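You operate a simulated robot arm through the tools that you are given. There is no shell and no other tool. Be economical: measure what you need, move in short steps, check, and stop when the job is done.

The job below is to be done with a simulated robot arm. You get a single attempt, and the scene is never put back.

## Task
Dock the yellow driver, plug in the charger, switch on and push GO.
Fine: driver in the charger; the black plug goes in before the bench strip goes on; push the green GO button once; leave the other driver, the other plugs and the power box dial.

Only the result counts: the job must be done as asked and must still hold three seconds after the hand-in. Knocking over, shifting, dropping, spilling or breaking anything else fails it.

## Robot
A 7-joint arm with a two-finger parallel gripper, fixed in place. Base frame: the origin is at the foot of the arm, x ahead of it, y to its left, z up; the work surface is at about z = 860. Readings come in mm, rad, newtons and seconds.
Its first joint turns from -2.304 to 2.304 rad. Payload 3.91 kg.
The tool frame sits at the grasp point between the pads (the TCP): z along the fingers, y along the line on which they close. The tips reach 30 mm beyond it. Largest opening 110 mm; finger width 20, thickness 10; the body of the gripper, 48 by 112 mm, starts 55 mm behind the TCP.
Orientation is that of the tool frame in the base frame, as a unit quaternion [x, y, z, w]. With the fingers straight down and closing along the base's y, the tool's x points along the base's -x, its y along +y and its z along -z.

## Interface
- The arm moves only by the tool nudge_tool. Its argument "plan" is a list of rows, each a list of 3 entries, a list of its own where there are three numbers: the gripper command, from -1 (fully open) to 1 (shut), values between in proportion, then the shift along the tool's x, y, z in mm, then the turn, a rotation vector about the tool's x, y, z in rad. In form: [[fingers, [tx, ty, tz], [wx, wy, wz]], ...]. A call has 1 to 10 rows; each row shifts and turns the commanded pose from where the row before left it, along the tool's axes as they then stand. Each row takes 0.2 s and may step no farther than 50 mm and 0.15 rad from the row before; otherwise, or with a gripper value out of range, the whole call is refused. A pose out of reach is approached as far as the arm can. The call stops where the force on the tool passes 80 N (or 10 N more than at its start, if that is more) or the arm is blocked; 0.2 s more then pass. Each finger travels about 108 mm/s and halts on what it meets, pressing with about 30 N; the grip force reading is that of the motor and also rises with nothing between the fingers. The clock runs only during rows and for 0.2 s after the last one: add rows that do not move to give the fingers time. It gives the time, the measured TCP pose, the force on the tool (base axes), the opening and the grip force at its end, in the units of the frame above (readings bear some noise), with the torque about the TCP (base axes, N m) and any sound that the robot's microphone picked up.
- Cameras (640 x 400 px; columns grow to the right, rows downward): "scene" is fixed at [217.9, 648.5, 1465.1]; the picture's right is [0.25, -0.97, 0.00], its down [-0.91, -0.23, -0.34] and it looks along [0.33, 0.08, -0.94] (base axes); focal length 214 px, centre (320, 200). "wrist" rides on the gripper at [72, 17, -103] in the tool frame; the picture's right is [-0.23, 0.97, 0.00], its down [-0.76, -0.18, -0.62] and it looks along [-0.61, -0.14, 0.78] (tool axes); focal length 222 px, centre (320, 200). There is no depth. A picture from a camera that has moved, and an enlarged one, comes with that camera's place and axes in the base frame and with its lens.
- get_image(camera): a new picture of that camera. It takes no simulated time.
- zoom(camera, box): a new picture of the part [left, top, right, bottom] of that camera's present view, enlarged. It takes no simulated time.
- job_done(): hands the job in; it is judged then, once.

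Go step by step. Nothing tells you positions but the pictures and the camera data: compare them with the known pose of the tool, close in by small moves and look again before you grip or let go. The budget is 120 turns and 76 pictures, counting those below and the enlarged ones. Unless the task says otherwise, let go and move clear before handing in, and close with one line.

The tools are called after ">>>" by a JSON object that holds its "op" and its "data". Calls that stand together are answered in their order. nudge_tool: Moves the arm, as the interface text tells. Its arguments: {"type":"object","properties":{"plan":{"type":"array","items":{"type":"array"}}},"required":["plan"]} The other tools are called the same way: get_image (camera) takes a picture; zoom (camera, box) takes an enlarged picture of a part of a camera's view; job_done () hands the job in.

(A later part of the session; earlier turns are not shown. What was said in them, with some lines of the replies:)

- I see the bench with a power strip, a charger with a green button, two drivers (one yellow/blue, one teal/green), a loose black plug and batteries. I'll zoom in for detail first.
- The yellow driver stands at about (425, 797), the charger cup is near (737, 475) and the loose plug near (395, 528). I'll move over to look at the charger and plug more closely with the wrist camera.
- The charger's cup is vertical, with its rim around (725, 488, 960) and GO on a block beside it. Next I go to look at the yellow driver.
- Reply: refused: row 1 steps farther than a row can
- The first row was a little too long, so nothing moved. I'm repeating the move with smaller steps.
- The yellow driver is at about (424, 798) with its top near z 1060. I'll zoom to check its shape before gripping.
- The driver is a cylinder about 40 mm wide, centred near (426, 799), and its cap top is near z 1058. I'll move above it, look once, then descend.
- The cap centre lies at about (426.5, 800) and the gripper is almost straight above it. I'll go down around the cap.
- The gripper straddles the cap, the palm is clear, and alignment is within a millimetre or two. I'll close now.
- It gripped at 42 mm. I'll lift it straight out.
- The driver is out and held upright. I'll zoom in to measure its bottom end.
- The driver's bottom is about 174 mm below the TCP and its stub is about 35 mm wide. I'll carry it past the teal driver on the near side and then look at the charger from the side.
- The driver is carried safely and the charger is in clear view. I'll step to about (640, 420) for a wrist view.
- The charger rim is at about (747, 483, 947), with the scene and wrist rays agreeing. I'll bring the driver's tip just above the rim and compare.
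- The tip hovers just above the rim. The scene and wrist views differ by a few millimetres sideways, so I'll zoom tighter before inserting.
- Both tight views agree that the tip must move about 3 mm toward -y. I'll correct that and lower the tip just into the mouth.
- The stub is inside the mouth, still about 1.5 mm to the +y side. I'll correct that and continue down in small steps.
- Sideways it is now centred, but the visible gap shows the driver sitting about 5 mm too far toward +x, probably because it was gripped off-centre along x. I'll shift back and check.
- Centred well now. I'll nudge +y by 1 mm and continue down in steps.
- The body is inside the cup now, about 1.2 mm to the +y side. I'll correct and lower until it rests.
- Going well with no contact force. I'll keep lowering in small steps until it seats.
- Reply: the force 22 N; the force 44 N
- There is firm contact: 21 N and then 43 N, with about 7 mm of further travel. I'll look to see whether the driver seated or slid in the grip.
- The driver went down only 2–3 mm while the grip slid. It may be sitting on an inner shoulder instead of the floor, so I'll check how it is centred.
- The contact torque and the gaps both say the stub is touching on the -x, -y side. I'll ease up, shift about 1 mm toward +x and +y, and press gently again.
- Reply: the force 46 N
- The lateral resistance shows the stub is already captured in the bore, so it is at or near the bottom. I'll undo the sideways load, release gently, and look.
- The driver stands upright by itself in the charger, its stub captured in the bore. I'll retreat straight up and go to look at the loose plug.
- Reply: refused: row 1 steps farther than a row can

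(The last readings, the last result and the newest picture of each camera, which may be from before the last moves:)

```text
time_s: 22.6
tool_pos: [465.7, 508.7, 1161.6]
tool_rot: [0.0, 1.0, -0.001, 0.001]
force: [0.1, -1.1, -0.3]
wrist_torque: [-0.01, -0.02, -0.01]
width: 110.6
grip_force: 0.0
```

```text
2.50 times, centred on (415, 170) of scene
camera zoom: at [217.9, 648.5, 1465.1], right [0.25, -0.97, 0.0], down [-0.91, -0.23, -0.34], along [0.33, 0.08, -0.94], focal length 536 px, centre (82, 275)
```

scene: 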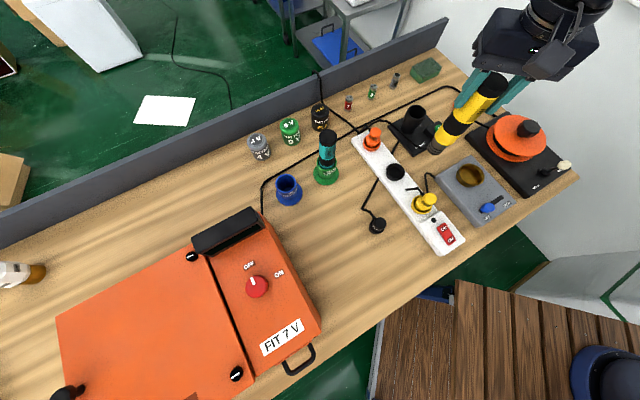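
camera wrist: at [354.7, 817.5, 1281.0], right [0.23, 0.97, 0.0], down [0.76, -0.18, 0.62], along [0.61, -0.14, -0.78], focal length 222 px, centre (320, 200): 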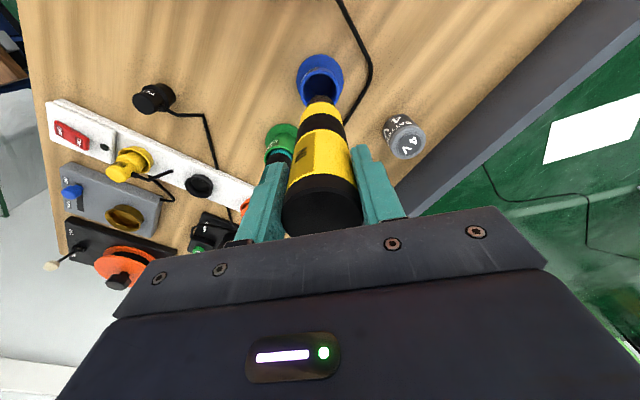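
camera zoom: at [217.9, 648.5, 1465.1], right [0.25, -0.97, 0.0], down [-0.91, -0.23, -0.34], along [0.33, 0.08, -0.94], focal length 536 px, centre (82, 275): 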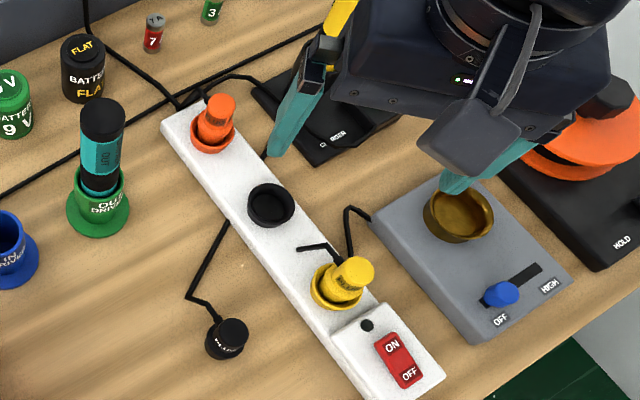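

The plug stands upright at about (391, 531) with its top near z 895, and the black socket is near (563, 506). I'll move closer above the plug.

>>> {"op": "nudge_tool", "data": {"plan": [[-1, [25, 7, 35], [0, 0, 0]], [-1, [25, 7, 35], [0, 0, 0]], [-1, [24, 7, 35], [0, 0, 0]], [-1, [0, 0, 40], [0, 0, 0]], [-1, [0, 0, 15], [0, 0, 0]], [-1, [0, 0, 0], [0, 0, 0]]]}}

>>> {"op": "zoom", "data": {"camera": "wrist", "box": [240, 40, 400, 190]}}

>>> {"op": "zoom", "data": {"camera": "scene", "box": [340, 180, 420, 260]}}

```text
time_s: 24.0
tool_pos: [390.6, 530.7, 1000.5]
tool_rot: [0.0, 1.0, 0.0, 0.0]
force: [0.6, 0.0, -0.4]
wrist_torque: [0.0, 0.0, -0.04]
width: 109.9
grip_force: 0.1
```

```text
2.67 times, centred on (320, 115) of wrist
camera zoom: at [319.0, 548.4, 1104.8], right [0.23, 0.97, 0.0], down [0.76, -0.18, 0.62], along [0.61, -0.14, -0.78], focal length 592 px, centre (320, 427)
```

zoom: 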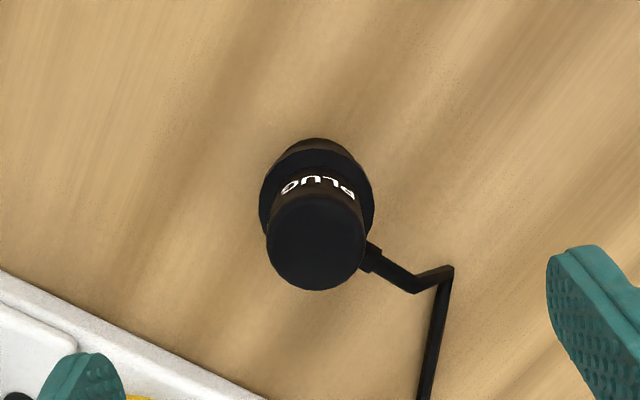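

```text
5.00 times, centred on (380, 220) of scene
camera zoom: at [217.9, 648.5, 1465.1], right [0.25, -0.97, 0.0], down [-0.91, -0.23, -0.34], along [0.33, 0.08, -0.94], focal length 1072 px, centre (20, 100)
```

zoom: 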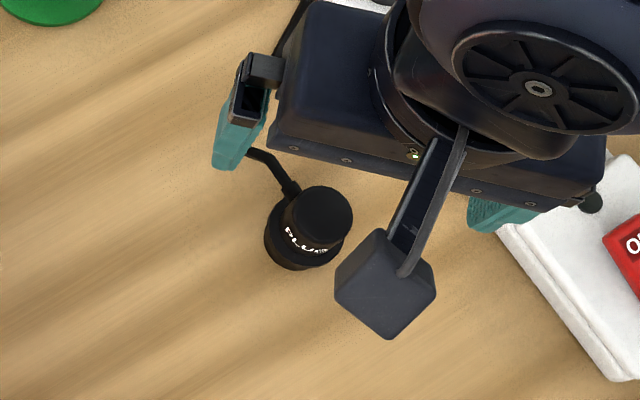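

The plug has a head about 34 mm wide (top near z 905) above a wider base, and its cable leaves diagonally toward +x, +y. I'll turn the gripper about 0.3 rad so the fingers clear the cable, descend part way and look.

>>> {"op": "nudge_tool", "data": {"plan": [[-1, [-2.5, -1.5, 0], [0, 0, -0.15]], [-1, [0, 0, 0], [0, 0, -0.15]], [-0.6, [0, 0, 30], [0, 0, 0]], [-0.4, [0, 0, 25], [0, 0, 0]], [-0.4, [0, 0, 0], [0, 0, 0]]]}}

>>> {"op": "zoom", "data": {"camera": "wrist", "box": [210, 70, 430, 240]}}

>>> {"op": "zoom", "data": {"camera": "scene", "box": [340, 180, 420, 260]}}

```text
time_s: 25.2
tool_pos: [393.2, 529.0, 945.7]
tool_rot: [-0.149, 0.989, 0.0, 0.0]
force: [-0.2, -0.4, -0.6]
wrist_torque: [0.05, -0.01, -0.01]
width: 76.7
grip_force: 0.0
```

```text
2.35 times, centred on (320, 155) of wrist
camera zoom: at [319.3, 524.0, 1050.1], right [-0.07, 1.0, 0.0], down [0.78, 0.06, 0.62], along [0.62, 0.04, -0.78], focal length 523 px, centre (320, 306)
```

zoom: 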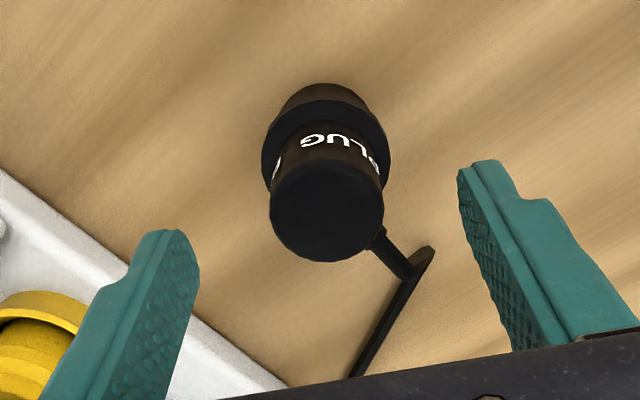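

```text
5.00 times, centred on (380, 220) of scene
camera zoom: at [217.9, 648.5, 1465.1], right [0.25, -0.97, 0.0], down [-0.91, -0.23, -0.34], along [0.33, 0.08, -0.94], focal length 1072 px, centre (20, 100)
```

zoom: 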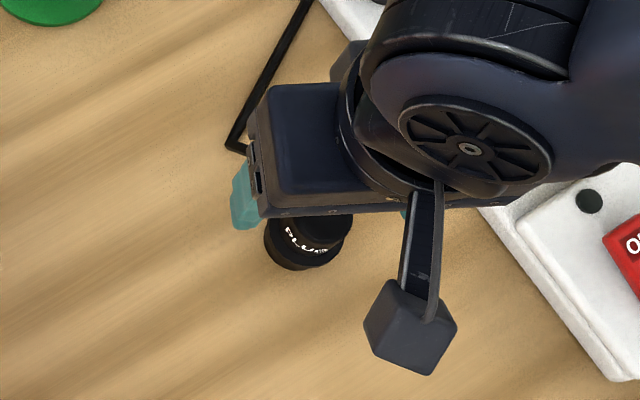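

The head is about 2 mm to the tool's +y and a little ahead. I'll correct, descend so the tips sit around the head, and close.

>>> {"op": "nudge_tool", "data": {"plan": [[-0.4, [-2, 2, 0], [0, 0, 0]], [-0.4, [0, 0, 18], [0, 0, 0]], [-0.4, [0, 0, 13], [0, 0, 0]], [-0.4, [0, 0, 0], [0, 0, 0]]]}}

>>> {"op": "zoom", "data": {"camera": "wrist", "box": [210, 70, 430, 240]}}

```text
time_s: 26.2
tool_pos: [392.1, 531.4, 912.9]
tool_rot: [-0.15, 0.989, 0.0, -0.001]
force: [0.4, 0.2, -1.1]
wrist_torque: [-0.02, 0.0, 0.02]
width: 77.1
grip_force: 0.0
```

```text
2.35 times, centred on (320, 155) of wrist
camera zoom: at [318.7, 526.5, 1016.7], right [-0.07, 1.0, 0.0], down [0.78, 0.06, 0.62], along [0.62, 0.04, -0.78], focal length 523 px, centre (320, 306)
```

zoom: 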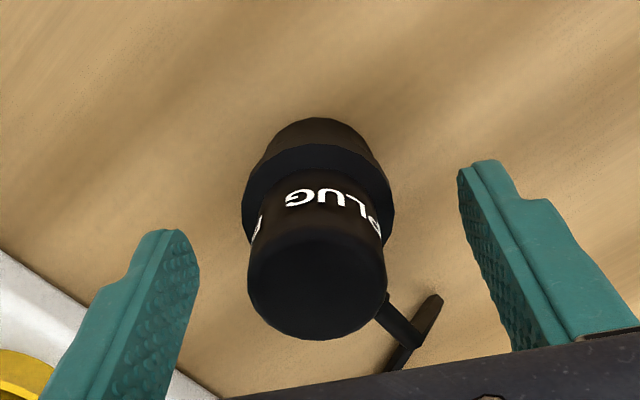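

Centred. Closing on the head.

>>> {"op": "nudge_tool", "data": {"plan": [[0, [0, 0, 0], [0, 0, 0]], [0.3, [0, 0, 0], [0, 0, 0]], [0.6, [0, 0, 0], [0, 0, 0]], [1, [0, 0, 0], [0, 0, 0]], [1, [0, 0, 0], [0, 0, 0]]]}}

>>> {"op": "zoom", "data": {"camera": "wrist", "box": [210, 70, 430, 240]}}

```text
time_s: 27.4
tool_pos: [392.1, 531.8, 913.5]
tool_rot: [-0.149, 0.989, 0.0, 0.0]
force: [0.3, 0.4, -0.3]
wrist_torque: [-0.01, -0.01, 0.01]
width: 40.7
grip_force: 30.0
```

```text
2.35 times, centred on (320, 155) of wrist
camera zoom: at [318.8, 526.6, 1017.0], right [-0.07, 1.0, 0.0], down [0.78, 0.06, 0.62], along [0.62, 0.04, -0.78], focal length 523 px, centre (320, 306)
```

zoom: 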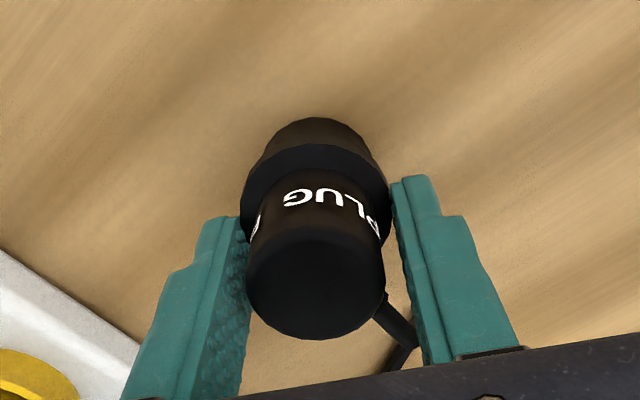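

The fingers stopped at 40.7 mm, likely on the wider collar instead of the head. I'll open slightly, rise 9 mm and regrip on the head.

>>> {"op": "nudge_tool", "data": {"plan": [[0, [0, 0, 0], [0, 0, 0]], [0, [0, 0, -9], [0, 0, 0]], [0.3, [0, 0, 0], [0, 0, 0]], [0.6, [0, 0, 0], [0, 0, 0]], [1, [0, 0, 0], [0, 0, 0]], [1, [0, 0, 0], [0, 0, 0]]]}}

>>> {"op": "zoom", "data": {"camera": "wrist", "box": [210, 70, 430, 240]}}

```text
time_s: 28.8
tool_pos: [395.2, 530.8, 922.5]
tool_rot: [-0.151, 0.989, -0.001, 0.0]
force: [1.6, 0.8, 6.9]
wrist_torque: [0.01, -0.04, -0.01]
width: 30.4
grip_force: 29.5
```

```text
2.35 times, centred on (320, 155) of wrist
camera zoom: at [320.7, 526.6, 1026.7], right [-0.07, 1.0, 0.0], down [0.78, 0.06, 0.62], along [0.62, 0.04, -0.78], focal length 523 px, centre (320, 306)
```

zoom: 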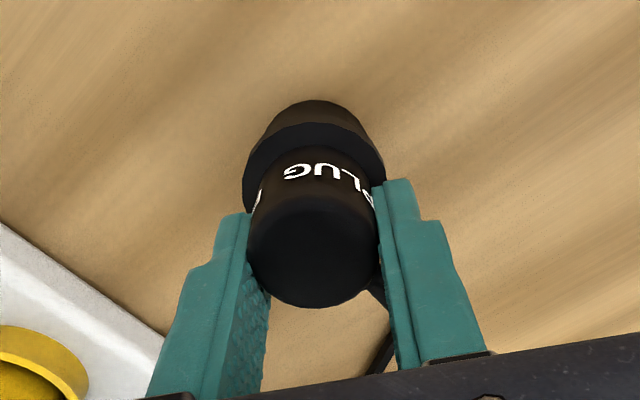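

It grips at 30.4 mm on the head with a slight upward push. I'll lift slowly a little and see whether the plug follows.

>>> {"op": "nudge_tool", "data": {"plan": [[1, [0, 0, -8], [0, 0, 0]], [1, [0, 0, -8], [0, 0, 0]], [1, [0, 0, 0], [0, 0, 0]]]}}

>>> {"op": "zoom", "data": {"camera": "wrist", "box": [210, 70, 430, 240]}}

```text
time_s: 29.6
tool_pos: [395.3, 531.9, 938.4]
tool_rot: [-0.149, 0.989, 0.0, 0.0]
force: [0.1, 0.6, -1.5]
wrist_torque: [-0.01, 0.03, 0.03]
width: 30.4
grip_force: 30.3
```

```text
2.35 times, centred on (320, 155) of wrist
camera zoom: at [320.4, 526.7, 1042.2], right [-0.07, 1.0, 0.0], down [0.78, 0.06, 0.62], along [0.62, 0.04, -0.78], focal length 523 px, centre (320, 306)
```

zoom: 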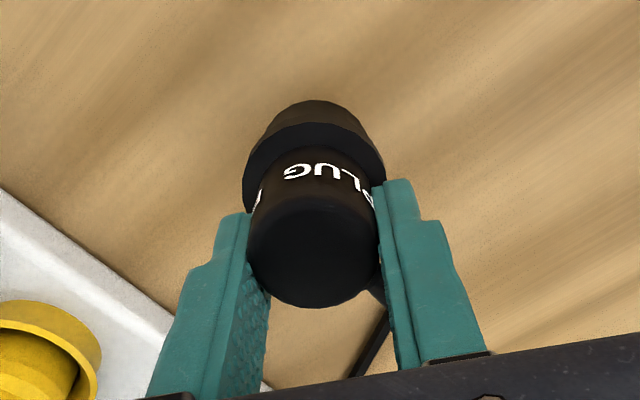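

The plug comes along cleanly, with its bottom about 62 mm below the TCP. I'll lift clear of the strip and move beside the socket to view it.

>>> {"op": "nudge_tool", "data": {"plan": [[1, [0, 0, -40], [0, 0, 0]], [1, [0, 0, -40], [0, 0, 0]], [1, [-45, 0, -10], [0, 0, 0]], [1, [0, 0, 0], [0, 0, 0]]]}}

>>> {"op": "get_image", "data": {"camera": "scene"}}

```text
time_s: 30.6
tool_pos: [440.0, 543.7, 1029.7]
tool_rot: [-0.15, 0.989, 0.0, 0.001]
force: [0.4, -0.3, -1.6]
wrist_torque: [-0.01, 0.0, -0.02]
width: 30.5
grip_force: 29.6
```

```text
22 pictures are left
```

scene: 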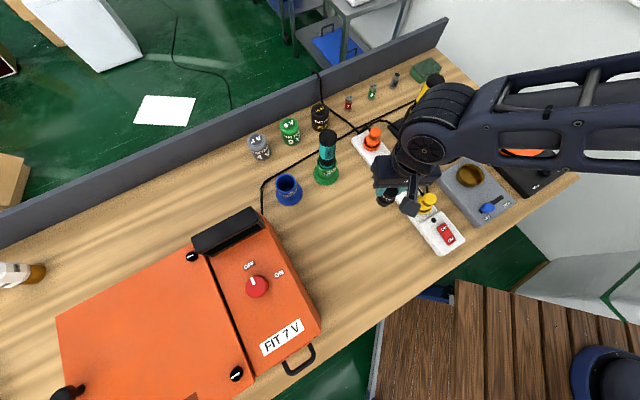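

The plug is held above the bench. I'll move to about (530, 410) to view the socket beside the held plug.

>>> {"op": "nudge_tool", "data": {"plan": [[1, [-11.6, -38.6, 0], [0, 0, 0]], [1, [-11.6, -38.6, 0], [0, 0, 0]], [1, [-11.6, -38.6, 0], [0, 0, 0]], [1, [-11.6, -38.6, 0], [0, 0, 0]], [1, [0, 0, 0], [0, 0, 0]]]}}

>>> {"op": "zoom", "data": {"camera": "wrist", "box": [280, 80, 480, 220]}}

```text
time_s: 31.8
tool_pos: [526.8, 413.7, 1029.1]
tool_rot: [-0.15, 0.989, 0.0, 0.0]
force: [-0.5, -0.1, 0.0]
wrist_torque: [0.02, -0.03, -0.01]
width: 30.7
grip_force: 30.2
```

```text
2.86 times, centred on (380, 150) of wrist
camera zoom: at [453.0, 408.9, 1133.0], right [-0.07, 1.0, 0.0], down [0.78, 0.06, 0.62], along [0.62, 0.04, -0.78], focal length 635 px, centre (149, 343)
```

zoom: 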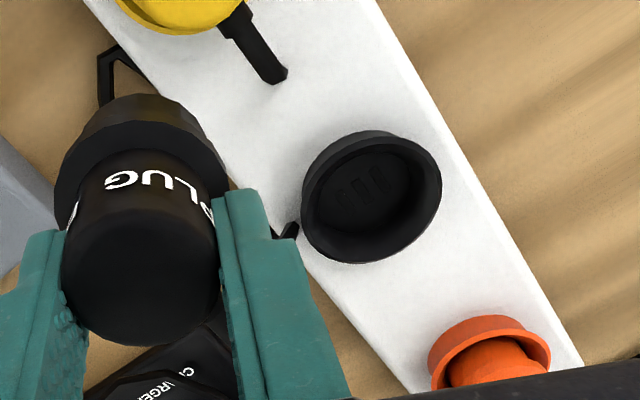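

The socket is a funnel-like cup with its rim at about (561, 507, 895), larger than the plug's collar. I'll move over it and hover just above the rim.

>>> {"op": "nudge_tool", "data": {"plan": [[1, [-20, 27, 0], [0, 0, 0]], [1, [-20, 27, 0], [0, 0, 0]], [1, [-19, 26.4, 0], [0, 0, 0]], [1, [0, 0, 30], [0, 0, 0]], [1, [0, 0, 24], [0, 0, 0]], [1, [0, 0, 0], [0, 0, 0]]]}}

>>> {"op": "zoom", "data": {"camera": "wrist", "box": [250, 70, 410, 220]}}

>>> {"op": "zoom", "data": {"camera": "scene", "box": [360, 130, 440, 200]}}

```text
time_s: 33.2
tool_pos: [559.2, 507.8, 975.3]
tool_rot: [-0.15, 0.989, 0.0, -0.001]
force: [1.0, 0.3, -0.5]
wrist_torque: [-0.02, -0.01, 0.02]
width: 30.6
grip_force: 30.5
```

```text
2.67 times, centred on (330, 145) of wrist
camera zoom: at [484.9, 502.5, 1079.5], right [-0.07, 1.0, 0.0], down [0.78, 0.06, 0.62], along [0.62, 0.04, -0.78], focal length 592 px, centre (293, 347)
```

zoom: 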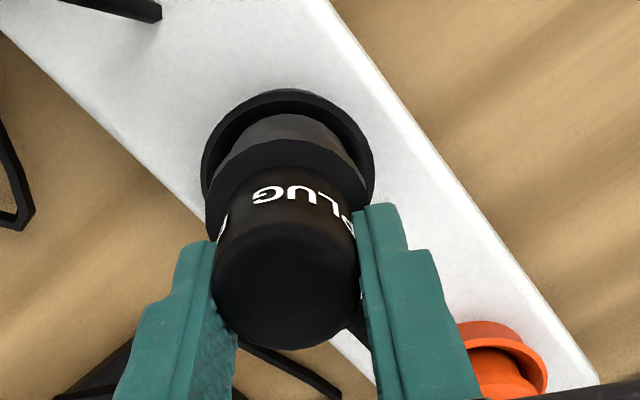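

```text
5.71 times, centred on (400, 165) of scene
camera zoom: at [217.9, 648.5, 1465.1], right [0.25, -0.97, 0.0], down [-0.91, -0.23, -0.34], along [0.33, 0.08, -0.94], focal length 1226 px, centre (-137, 400)
```

zoom: 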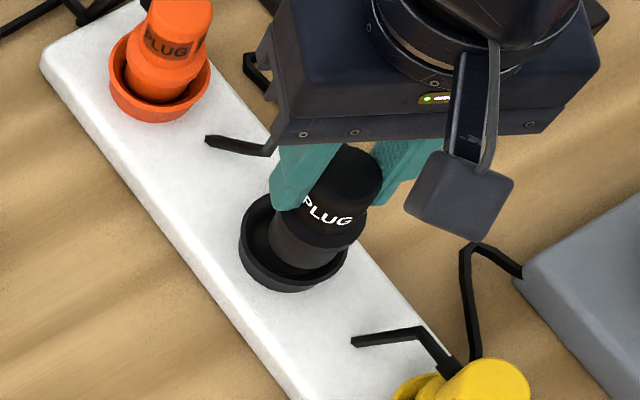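

Sideways the plug is centred over the socket, but both views suggest it is about 5 mm short toward -x. I'll shift +x and lower slightly to check.

>>> {"op": "nudge_tool", "data": {"plan": [[1, [-3.8, -1.2, 0], [0, 0, 0]], [1, [0, 0, 8], [0, 0, 0]], [1, [0, 0, 0], [0, 0, 0]]]}}

>>> {"op": "zoom", "data": {"camera": "wrist", "box": [280, 85, 360, 145]}}

>>> {"op": "zoom", "data": {"camera": "scene", "box": [390, 150, 430, 190]}}

```text
time_s: 34.0
tool_pos: [565.8, 506.4, 968.0]
tool_rot: [-0.15, 0.989, 0.0, 0.001]
force: [0.2, -0.4, -0.8]
wrist_torque: [0.03, 0.01, 0.0]
width: 30.7
grip_force: 29.9
```

```text
6.67 times, centred on (320, 115) of wrist
camera zoom: at [490.7, 501.3, 1072.2], right [-0.07, 1.0, 0.0], down [0.78, 0.06, 0.62], along [0.62, 0.04, -0.78], focal length 1481 px, centre (320, 767)
```

zoom: 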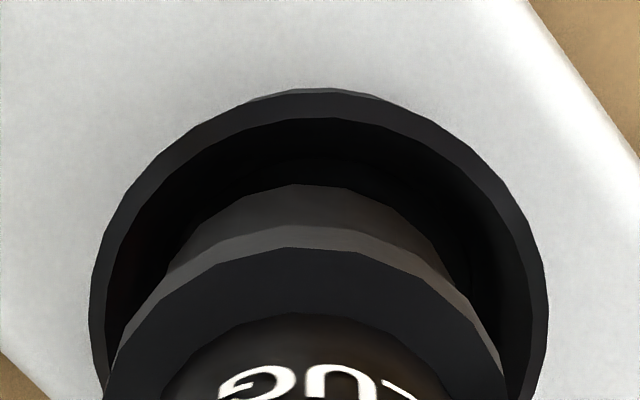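

```text
10.00 times, centred on (410, 170) of scene
camera zoom: at [217.9, 648.5, 1465.1], right [0.25, -0.97, 0.0], down [-0.91, -0.23, -0.34], along [0.33, 0.08, -0.94], focal length 2145 px, centre (-580, 500)
```

zoom: 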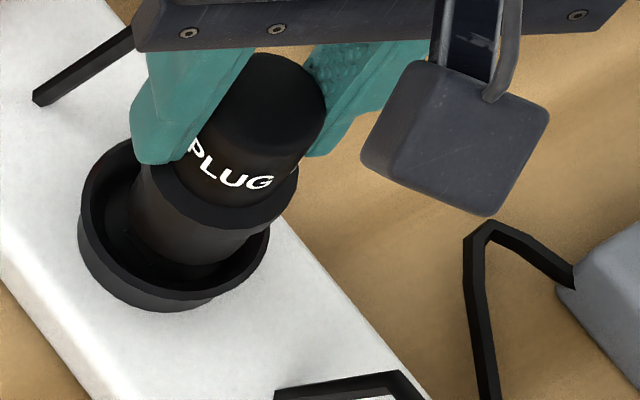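

Both views again say to shift about 5 mm more toward +x and about 1 mm toward +y. I'll do that and check with the wrist view.

>>> {"op": "nudge_tool", "data": {"plan": [[1, [-5, -0.5, 0], [0, 0, 0]], [1, [0, 0, 3], [0, 0, 0]], [1, [0, 0, 0], [0, 0, 0]]]}}

>>> {"op": "zoom", "data": {"camera": "wrist", "box": [280, 85, 360, 145]}}

>>> {"op": "zoom", "data": {"camera": "scene", "box": [390, 150, 430, 190]}}

```text
time_s: 34.8
tool_pos: [568.7, 507.0, 964.8]
tool_rot: [-0.15, 0.989, -0.001, -0.001]
force: [-0.2, 0.0, -0.9]
wrist_torque: [0.0, -0.01, 0.01]
width: 30.4
grip_force: 30.0
```

```text
6.67 times, centred on (320, 115) of wrist
camera zoom: at [494.6, 502.1, 1068.1], right [-0.07, 1.0, 0.0], down [0.78, 0.06, 0.62], along [0.62, 0.04, -0.78], focal length 1481 px, centre (320, 767)
```

zoom: 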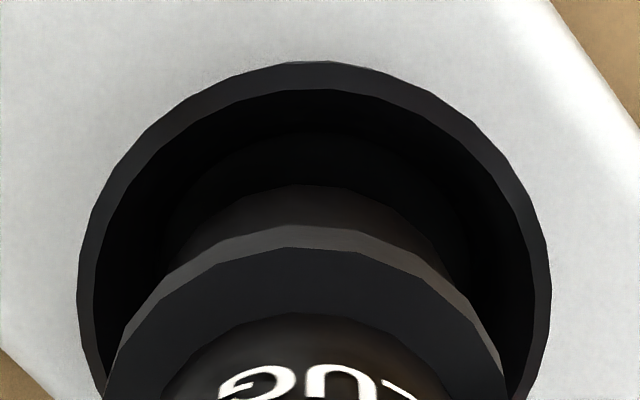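

```text
10.00 times, centred on (410, 170) of scene
camera zoom: at [217.9, 648.5, 1465.1], right [0.25, -0.97, 0.0], down [-0.91, -0.23, -0.34], along [0.33, 0.08, -0.94], focal length 2145 px, centre (-580, 500)
```

zoom: 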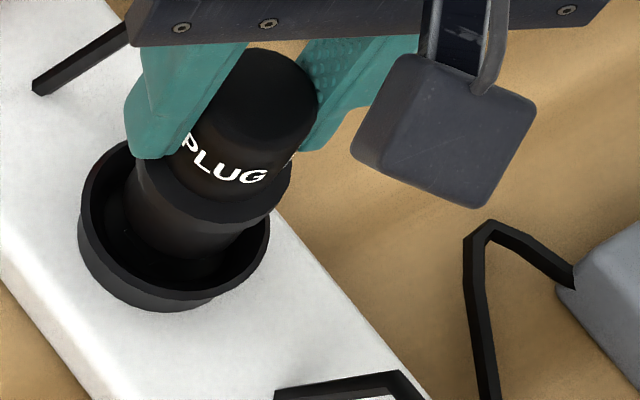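

Nearly centred now. I'll add 1.5 mm of +x and lower into the cup while watching force.

>>> {"op": "nudge_tool", "data": {"plan": [[1, [-1.5, -0.4, 0], [0, 0, 0]], [1, [0, 0, 6], [0, 0, 0]], [1, [0, 0, 6], [0, 0, 0]], [1, [0, 0, 0], [0, 0, 0]]]}}

>>> {"op": "zoom", "data": {"camera": "wrist", "box": [280, 85, 360, 145]}}

```text
time_s: 35.8
tool_pos: [569.9, 506.8, 951.3]
tool_rot: [-0.15, 0.989, 0.0, 0.0]
force: [-0.7, 0.5, -0.4]
wrist_torque: [0.02, -0.01, 0.01]
width: 30.5
grip_force: 29.8
```

```text
6.67 times, centred on (320, 115) of wrist
camera zoom: at [496.2, 502.3, 1056.2], right [-0.07, 1.0, 0.0], down [0.78, 0.06, 0.62], along [0.62, 0.04, -0.78], focal length 1481 px, centre (320, 767)
```

zoom: 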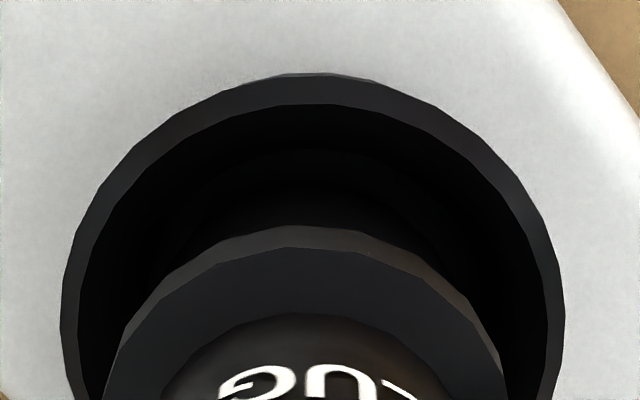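

The plug's base is inside the cup with no contact yet. I'll take a scene view to settle the x position.

>>> {"op": "zoom", "data": {"camera": "scene", "box": [390, 150, 430, 190]}}

```text
10.00 times, centred on (410, 170) of scene
camera zoom: at [217.9, 648.5, 1465.1], right [0.25, -0.97, 0.0], down [-0.91, -0.23, -0.34], along [0.33, 0.08, -0.94], focal length 2145 px, centre (-580, 500)
```

zoom: 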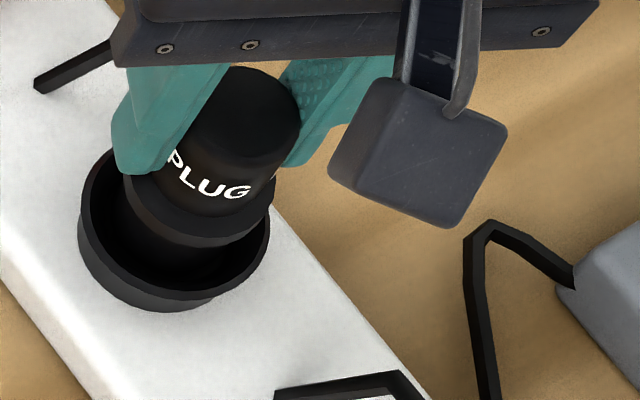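

Both views now agree: correct by about -2.8 mm in x and +1.3 mm in y. Then I'll lower to contact.

>>> {"op": "nudge_tool", "data": {"plan": [[1, [2.3, 2.0, 0], [0, 0, 0]], [1, [0, 0, 4], [0, 0, 0]], [1, [0, 0, 4], [0, 0, 0]], [1, [0, 0, 0], [0, 0, 0]]]}}

>>> {"op": "zoom", "data": {"camera": "wrist", "box": [280, 85, 360, 145]}}

```text
time_s: 36.8
tool_pos: [568.4, 508.0, 949.2]
tool_rot: [-0.151, 0.989, 0.0, 0.002]
force: [-13.5, -20.2, 27.9]
wrist_torque: [-0.98, 0.85, 0.02]
width: 30.6
grip_force: 30.2
heard: snap
stopped in row 4: the force on the tool passed its limit at 83 N (the readings are from after the stop); the commanded pose is now the measured one
```

```text
6.67 times, centred on (320, 115) of wrist
camera zoom: at [493.3, 502.6, 1052.7], right [-0.07, 1.0, 0.0], down [0.78, 0.05, 0.63], along [0.62, 0.05, -0.78], focal length 1481 px, centre (320, 767)
```

zoom: 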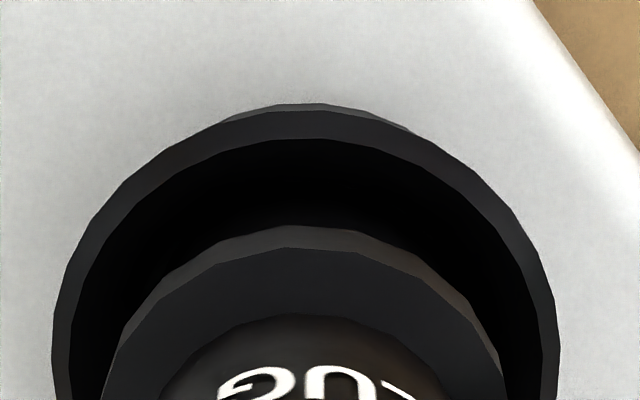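

A snap was heard on contact, so the plug seems to have latched. I'll release and see whether it stays seated.

>>> {"op": "nudge_tool", "data": {"plan": [[0.45, [0, 0, 0], [0, 0, 0]], [0.1, [0, 0, 0], [0, 0, 0]], [0, [0, 0, 0], [0, 0, 0]], [-0.1, [0, 0, -15], [0, 0, 0]], [-0.2, [0, 0, -25], [0, 0, 0]], [-0.2, [0, 0, 0], [0, 0, 0]]]}}

>>> {"op": "zoom", "data": {"camera": "wrist", "box": [230, 60, 410, 200]}}

>>> {"op": "zoom", "data": {"camera": "scene", "box": [350, 100, 480, 250]}}

```text
time_s: 38.2
tool_pos: [569.7, 509.7, 987.3]
tool_rot: [-0.15, 0.989, 0.001, 0.002]
force: [0.5, 0.2, -0.2]
wrist_torque: [-0.02, 0.01, 0.01]
width: 66.0
grip_force: 0.0
```

```text
2.86 times, centred on (320, 130) of wrist
camera zoom: at [494.4, 504.3, 1090.0], right [-0.07, 1.0, 0.0], down [0.78, 0.05, 0.63], along [0.62, 0.05, -0.78], focal length 635 px, centre (320, 400)
```

zoom: 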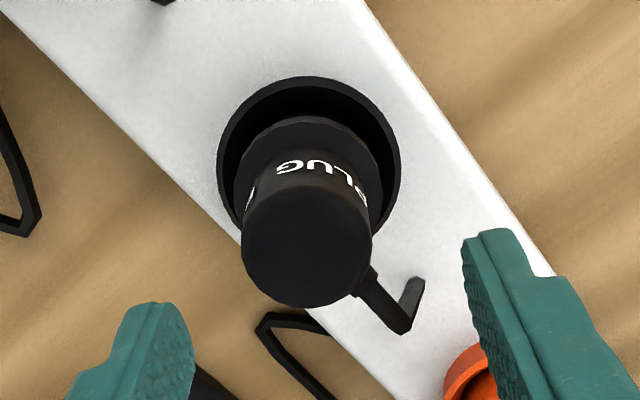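

```text
2.67 times, centred on (415, 175) of scene
camera zoom: at [217.9, 648.5, 1465.1], right [0.25, -0.97, 0.0], down [-0.91, -0.23, -0.34], along [0.33, 0.08, -0.94], focal length 572 px, centre (67, 267)
```

zoom: 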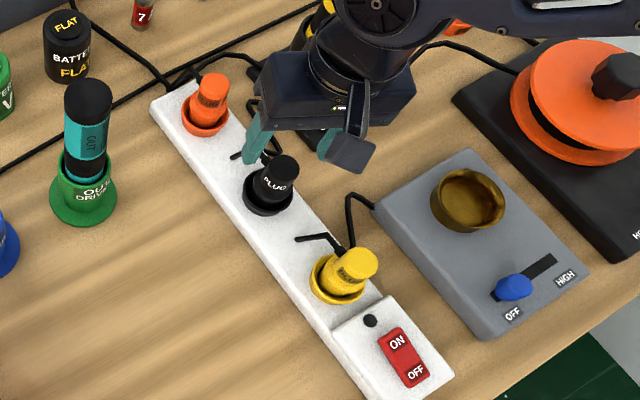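

The black plug sits in its socket just like the others. Now I'll rise, close the fingers and go above the ON side of the red rocker, at about (421, 358).

>>> {"op": "nudge_tool", "data": {"plan": [[-0.2, [0, 0, -35], [0, 0, 0]], [0.5, [37.4, -20.2, 0], [0, 0, 0]], [1, [37.4, -20.2, 0], [0, 0, 0]], [1, [37.4, -20.2, 0], [0, 0, 0]], [1, [37.4, -20.2, 0], [0, 0, 0]], [1, [37.4, -20.2, 0], [0, 0, 0]], [1, [0, 0, 20], [0, 0, -0.15]], [1, [0, 0, 30], [0, 0, -0.15]], [1, [0, 0, 0], [0, 0, 0]]]}}

>>> {"op": "zoom", "data": {"camera": "wrist", "box": [220, 20, 440, 220]}}

```text
time_s: 40.2
tool_pos: [421.2, 357.2, 972.1]
tool_rot: [-0.297, 0.955, 0.001, 0.002]
force: [0.7, 0.0, -0.1]
wrist_torque: [0.04, -0.03, -0.03]
width: 0.0
grip_force: 29.8
```

```text
2.00 times, centred on (330, 120) of wrist
camera zoom: at [350.2, 329.6, 1075.0], right [-0.36, 0.93, 0.0], down [0.73, 0.28, 0.63], along [0.58, 0.23, -0.78], focal length 444 px, centre (300, 360)
```

zoom: 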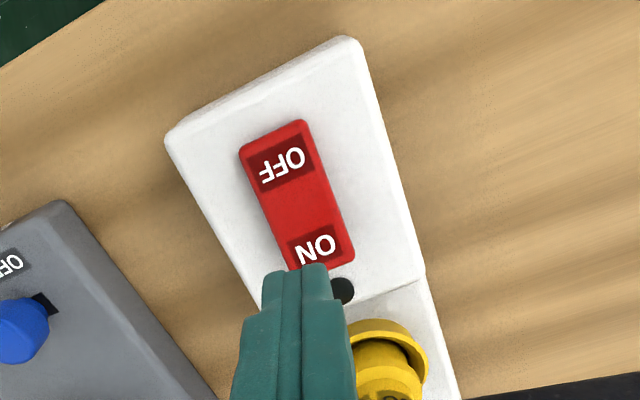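

The ON half is centred about (423, 363) and the closed tips are nearly above it. I'll shift about 6 mm, descend, and press with small steps.

>>> {"op": "nudge_tool", "data": {"plan": [[1, [-5, 3.8, 0], [0, 0, 0]], [1, [0, 0, 15], [0, 0, 0]], [1, [0, 0, 10], [0, 0, 0]], [1, [0, 0, 0], [0, 0, 0]]]}}

>>> {"op": "zoom", "data": {"camera": "wrist", "box": [220, 20, 440, 220]}}

```text
time_s: 41.2
tool_pos: [423.0, 363.2, 947.0]
tool_rot: [-0.296, 0.955, 0.001, 0.002]
force: [0.7, 0.3, 0.2]
wrist_torque: [0.03, -0.02, 0.01]
width: 0.0
grip_force: 29.5
```

```text
2.00 times, centred on (330, 120) of wrist
camera zoom: at [352.9, 335.9, 1050.2], right [-0.36, 0.93, 0.0], down [0.73, 0.28, 0.63], along [0.58, 0.23, -0.78], focal length 444 px, centre (300, 360)
```

zoom: 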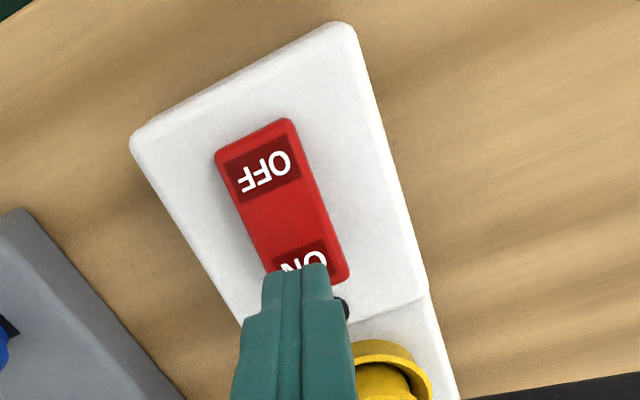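

The tips are lined up over the ON half. Pressing down in small steps.

>>> {"op": "nudge_tool", "data": {"plan": [[1, [-1, 0.5, 6], [0, 0, 0]], [1, [0, 0, 5], [0, 0, 0]], [1, [0, 0, 4], [0, 0, 0]], [1, [0, 0, 3], [0, 0, 0]], [1, [0, 0, 0], [0, 0, 0]]]}}

```text
time_s: 42.3
tool_pos: [423.6, 365.1, 932.8]
tool_rot: [-0.296, 0.955, 0.001, 0.006]
force: [-7.6, -9.4, 24.7]
wrist_torque: [-0.5, 0.34, 0.02]
width: 0.0
grip_force: 29.8
stopped in row 5: the force on the tool passed its limit at 94 N (the readings are from after the stop); the commanded pose is now the measured one
```

The press met more than 80 N without a click being reported. I'll raise and look at the switch.

>>> {"op": "nudge_tool", "data": {"plan": [[1, [0, 0, -20], [0, 0, 0]], [1, [0, 0, -25], [0, 0, 0]], [1, [20, 0, 0], [0, 0, 0]], [1, [0, 0, 0], [0, 0, 0]]]}}

>>> {"op": "zoom", "data": {"camera": "scene", "box": [420, 200, 480, 260]}}

```text
time_s: 43.3
tool_pos: [409.6, 353.7, 977.6]
tool_rot: [-0.296, 0.955, 0.002, 0.004]
force: [-0.3, 0.1, -0.5]
wrist_torque: [0.01, 0.01, -0.02]
width: 0.0
grip_force: 29.7
```

```text
6.67 times, centred on (450, 230) of scene
camera zoom: at [217.9, 648.5, 1465.1], right [0.25, -0.97, 0.0], down [-0.91, -0.23, -0.34], along [0.33, 0.08, -0.94], focal length 1430 px, centre (-547, 0)
```

zoom: 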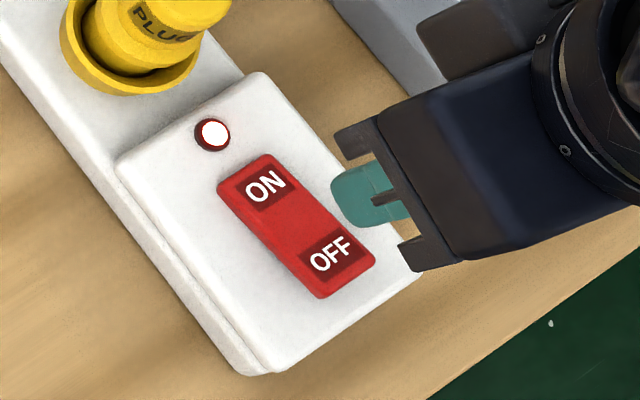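

The switch is ON and the strip's lamp is lit. GO is at about (745, 393) with its top near z 903, so I'll rise and travel there at height, keeping clear of the docked driver.

>>> {"op": "nudge_tool", "data": {"plan": [[1, [0, 0, -40], [0, 0, 0]], [1, [0, 0, -40], [0, 0, 0]], [1, [-42.6, -22.4, 0], [0, 0, 0]], [1, [-42.6, -22.4, 0], [0, 0, 0]], [1, [-42.6, -22.4, 0], [0, 0, 0]], [1, [-42.6, -22.4, 0], [0, 0, 0]], [1, [-42.6, -22.4, 0], [0, 0, 0]], [1, [-42.6, -22.4, 0], [0, 0, 0]], [1, [-42.9, -22.6, 0], [0, 0, 0]], [1, [0, 0, 0], [0, 0, 0]]]}}

>>> {"op": "nudge_tool", "data": {"plan": [[1, [0, 0, 0], [0, 0, -0.15]], [1, [0, 0, 0], [0, 0, -0.15]], [1, [0, 0, 0], [0, 0, -0.15]], [1, [0, 0, 0], [0, 0, -0.15]], [1, [0, 0, 0], [0, 0, 0]]]}}

>>> {"op": "get_image", "data": {"camera": "wrist"}}

```text
time_s: 45.5
tool_pos: [739.6, 391.4, 1061.1]
tool_rot: [-0.296, 0.955, 0.001, 0.004]
force: [-0.2, 0.7, 0.2]
wrist_torque: [-0.01, -0.01, 0.0]
width: 0.1
grip_force: 30.1
```

```text
time_s: 46.7
tool_pos: [742.6, 392.7, 1059.1]
tool_rot: [-0.565, 0.825, -0.001, 0.004]
force: [0.3, 0.4, 0.6]
wrist_torque: [0.01, 0.01, 0.02]
width: 0.0
grip_force: 30.0
```

```text
6 pictures are left
camera wrist: at [699.6, 331.0, 1162.6], right [-0.83, 0.56, 0.0], down [0.44, 0.64, 0.63], along [0.36, 0.52, -0.78], focal length 222 px, centre (320, 200)
```

wrist: 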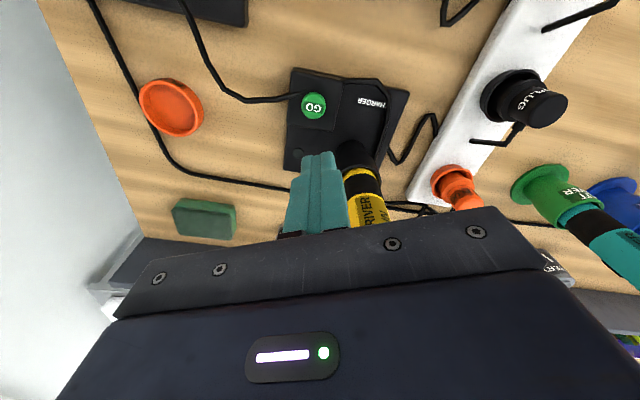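

The driver stands upright in the charger and GO is nearly below the tips. I'll adjust a few millimetres, descend to about 20 mm above the button, and check.

>>> {"op": "nudge_tool", "data": {"plan": [[1, [1.3, -4.8, 0], [0, 0, 0]], [1, [0, 0, 30], [0, 0, 0]], [1, [0, 0, 35], [0, 0, 0]], [1, [0, 0, 30], [0, 0, 0]], [1, [0, 0, 8], [0, 0, 0]], [1, [0, 0, 0], [0, 0, 0]]]}}

>>> {"op": "zoom", "data": {"camera": "wrist", "box": [250, 80, 400, 200]}}

>>> {"op": "zoom", "data": {"camera": "scene", "box": [390, 70, 470, 150]}}

```text
time_s: 48.1
tool_pos: [750.2, 389.6, 958.2]
tool_rot: [-0.565, 0.825, 0.0, 0.004]
force: [0.3, 0.1, 0.2]
wrist_torque: [0.03, 0.0, 0.02]
width: 0.0
grip_force: 30.2
```

```text
3.33 times, centred on (325, 140) of wrist
camera zoom: at [705.8, 328.3, 1060.2], right [-0.83, 0.56, 0.0], down [0.44, 0.64, 0.63], along [0.36, 0.52, -0.78], focal length 740 px, centre (303, 400)
```

zoom: 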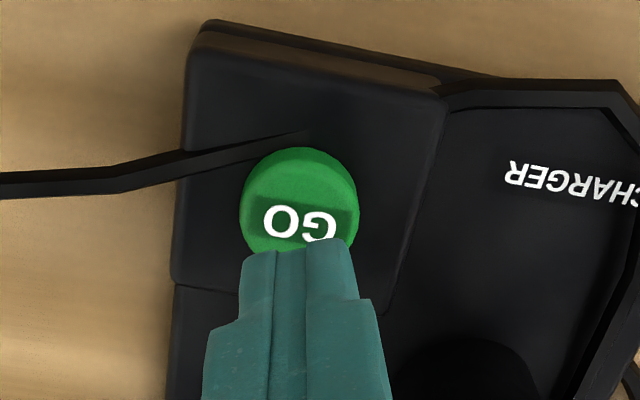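

```text
5.00 times, centred on (430, 110) of scene
camera zoom: at [217.9, 648.5, 1465.1], right [0.25, -0.97, 0.0], down [-0.91, -0.23, -0.34], along [0.33, 0.08, -0.94], focal length 1072 px, centre (-230, 650)
```

zoom: 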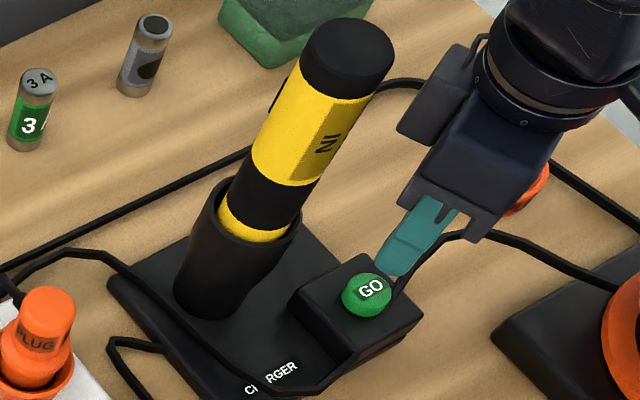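

The tips are centred over GO, the driver is upright in the charger, and there is clear space between them. Now one press.

>>> {"op": "nudge_tool", "data": {"plan": [[1, [0, 0, 10], [0, 0, 0]], [1, [0, 0, 8], [0, 0, 0]], [1, [0, 0, 4], [0, 0, 0]], [1, [0, 0, 3], [0, 0, 0]], [1, [0, 0, 3], [0, 0, 0]]]}}

```text
time_s: 49.3
tool_pos: [747.5, 390.1, 929.4]
tool_rot: [-0.564, 0.826, 0.0, 0.006]
force: [-0.8, 0.6, 2.7]
wrist_torque: [0.0, 0.0, -0.02]
width: 0.0
grip_force: 30.1
heard: click
```

A click was heard. I'll retreat straight up and check the result.

>>> {"op": "nudge_tool", "data": {"plan": [[1, [0, 0, -15], [0, 0, 0]], [1, [0, 0, -40], [0, 0, 0]], [1, [0, 0, -45], [0, 0, 0]], [1, [0, 0, -45], [0, 0, 0]], [1, [40, 0, 0], [0, 0, 0]], [1, [40, 0, 0], [0, 0, 0]], [1, [0, 0, 0], [0, 0, 0]]]}}

>>> {"op": "zoom", "data": {"camera": "scene", "box": [350, 60, 490, 250]}}

>>> {"op": "zoom", "data": {"camera": "scene", "box": [390, 80, 460, 150]}}

```text
time_s: 50.9
tool_pos: [718.5, 316.1, 1070.0]
tool_rot: [-0.565, 0.825, 0.001, 0.004]
force: [0.2, -0.4, 0.8]
wrist_torque: [-0.02, 0.0, -0.04]
width: 0.1
grip_force: 29.4
```

```text
2.11 times, centred on (420, 155) of scene
camera zoom: at [217.9, 648.5, 1465.1], right [0.25, -0.97, 0.0], down [-0.91, -0.23, -0.34], along [0.33, 0.08, -0.94], focal length 452 px, centre (110, 295)
```

zoom: 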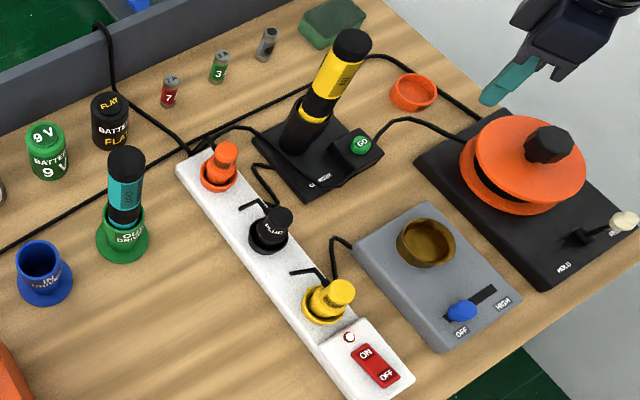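

```text
5.71 times, centred on (425, 115) of scene
camera zoom: at [217.9, 648.5, 1465.1], right [0.25, -0.97, 0.0], down [-0.91, -0.23, -0.34], along [0.33, 0.08, -0.94], focal length 1226 px, centre (-280, 686)
```

zoom: 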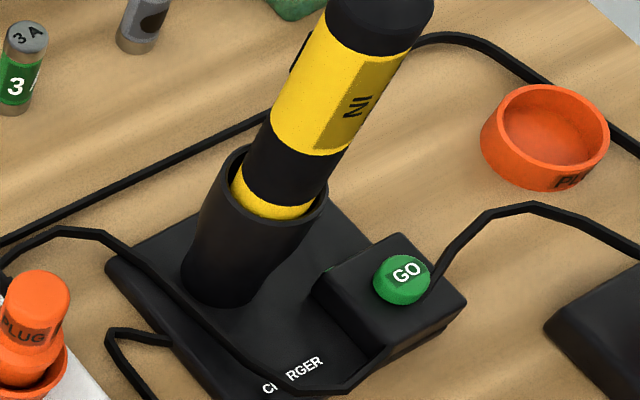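

The GO press clicked, and a faint green glint now shows at the edge of the charger block that wasn't there before. I'll zoom once on it.

>>> {"op": "zoom", "data": {"camera": "scene", "box": [418, 105, 448, 135]}}

```text
13.33 times, centred on (433, 120) of scene
camera zoom: at [217.9, 648.5, 1465.1], right [0.25, -0.97, 0.0], down [-0.91, -0.23, -0.34], along [0.33, 0.08, -0.94], focal length 2860 px, centre (-1187, 1267)
```

zoom: 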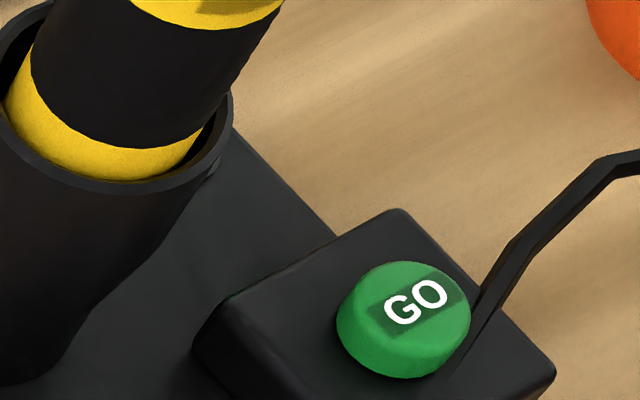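

That zoom is inconclusive, and one picture is left. I'll rise well above the driver and look down at the charger from overhead for its lamp.

>>> {"op": "nudge_tool", "data": {"plan": [[1, [0, 0, -45], [0, 0, 0]], [1, [0, 0, -45], [0, 0, 0]], [1, [0, 0, -30], [0, 0, 0]], [1, [-45, 7.8, 0], [0, 0, 0]], [1, [-45, 7.8, 0], [0, 0, 0]], [1, [-44.7, 7.7, 0], [0, 0, 0]], [1, [0, 0, 0], [0, 0, 0]]]}}

>>> {"op": "zoom", "data": {"camera": "wrist", "box": [265, 20, 385, 130]}}

```text
time_s: 52.5
tool_pos: [746.6, 448.2, 1192.2]
tool_rot: [-0.565, 0.825, 0.0, 0.006]
force: [-0.3, -0.1, 0.3]
wrist_torque: [-0.01, 0.01, -0.03]
width: 0.0
grip_force: 30.3
```

```text
3.64 times, centred on (325, 75) of wrist
camera zoom: at [703.3, 386.9, 1295.4], right [-0.83, 0.56, 0.0], down [0.44, 0.64, 0.63], along [0.36, 0.52, -0.78], focal length 808 px, centre (302, 654)
```

zoom: 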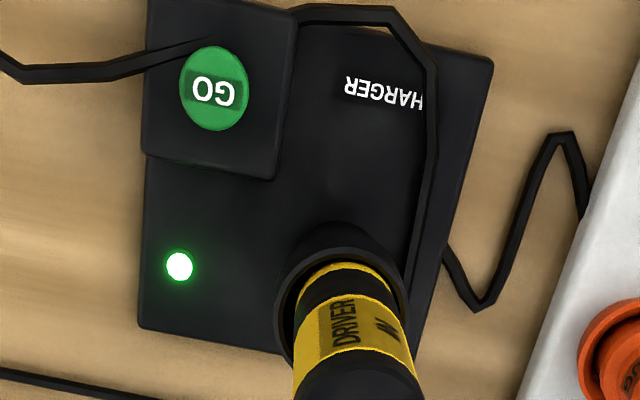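

The charger's lamp glows green, the driver is docked, the plug is in and the strip is on. The arm is clear, so I'm handing in.

>>> {"op": "job_done", "data": {}}

```text
The job is handed in.
```

The yellow driver is docked in the charger, the black plug went in before I switched the strip on, and I pressed GO once; the charger's lamp now shows green.
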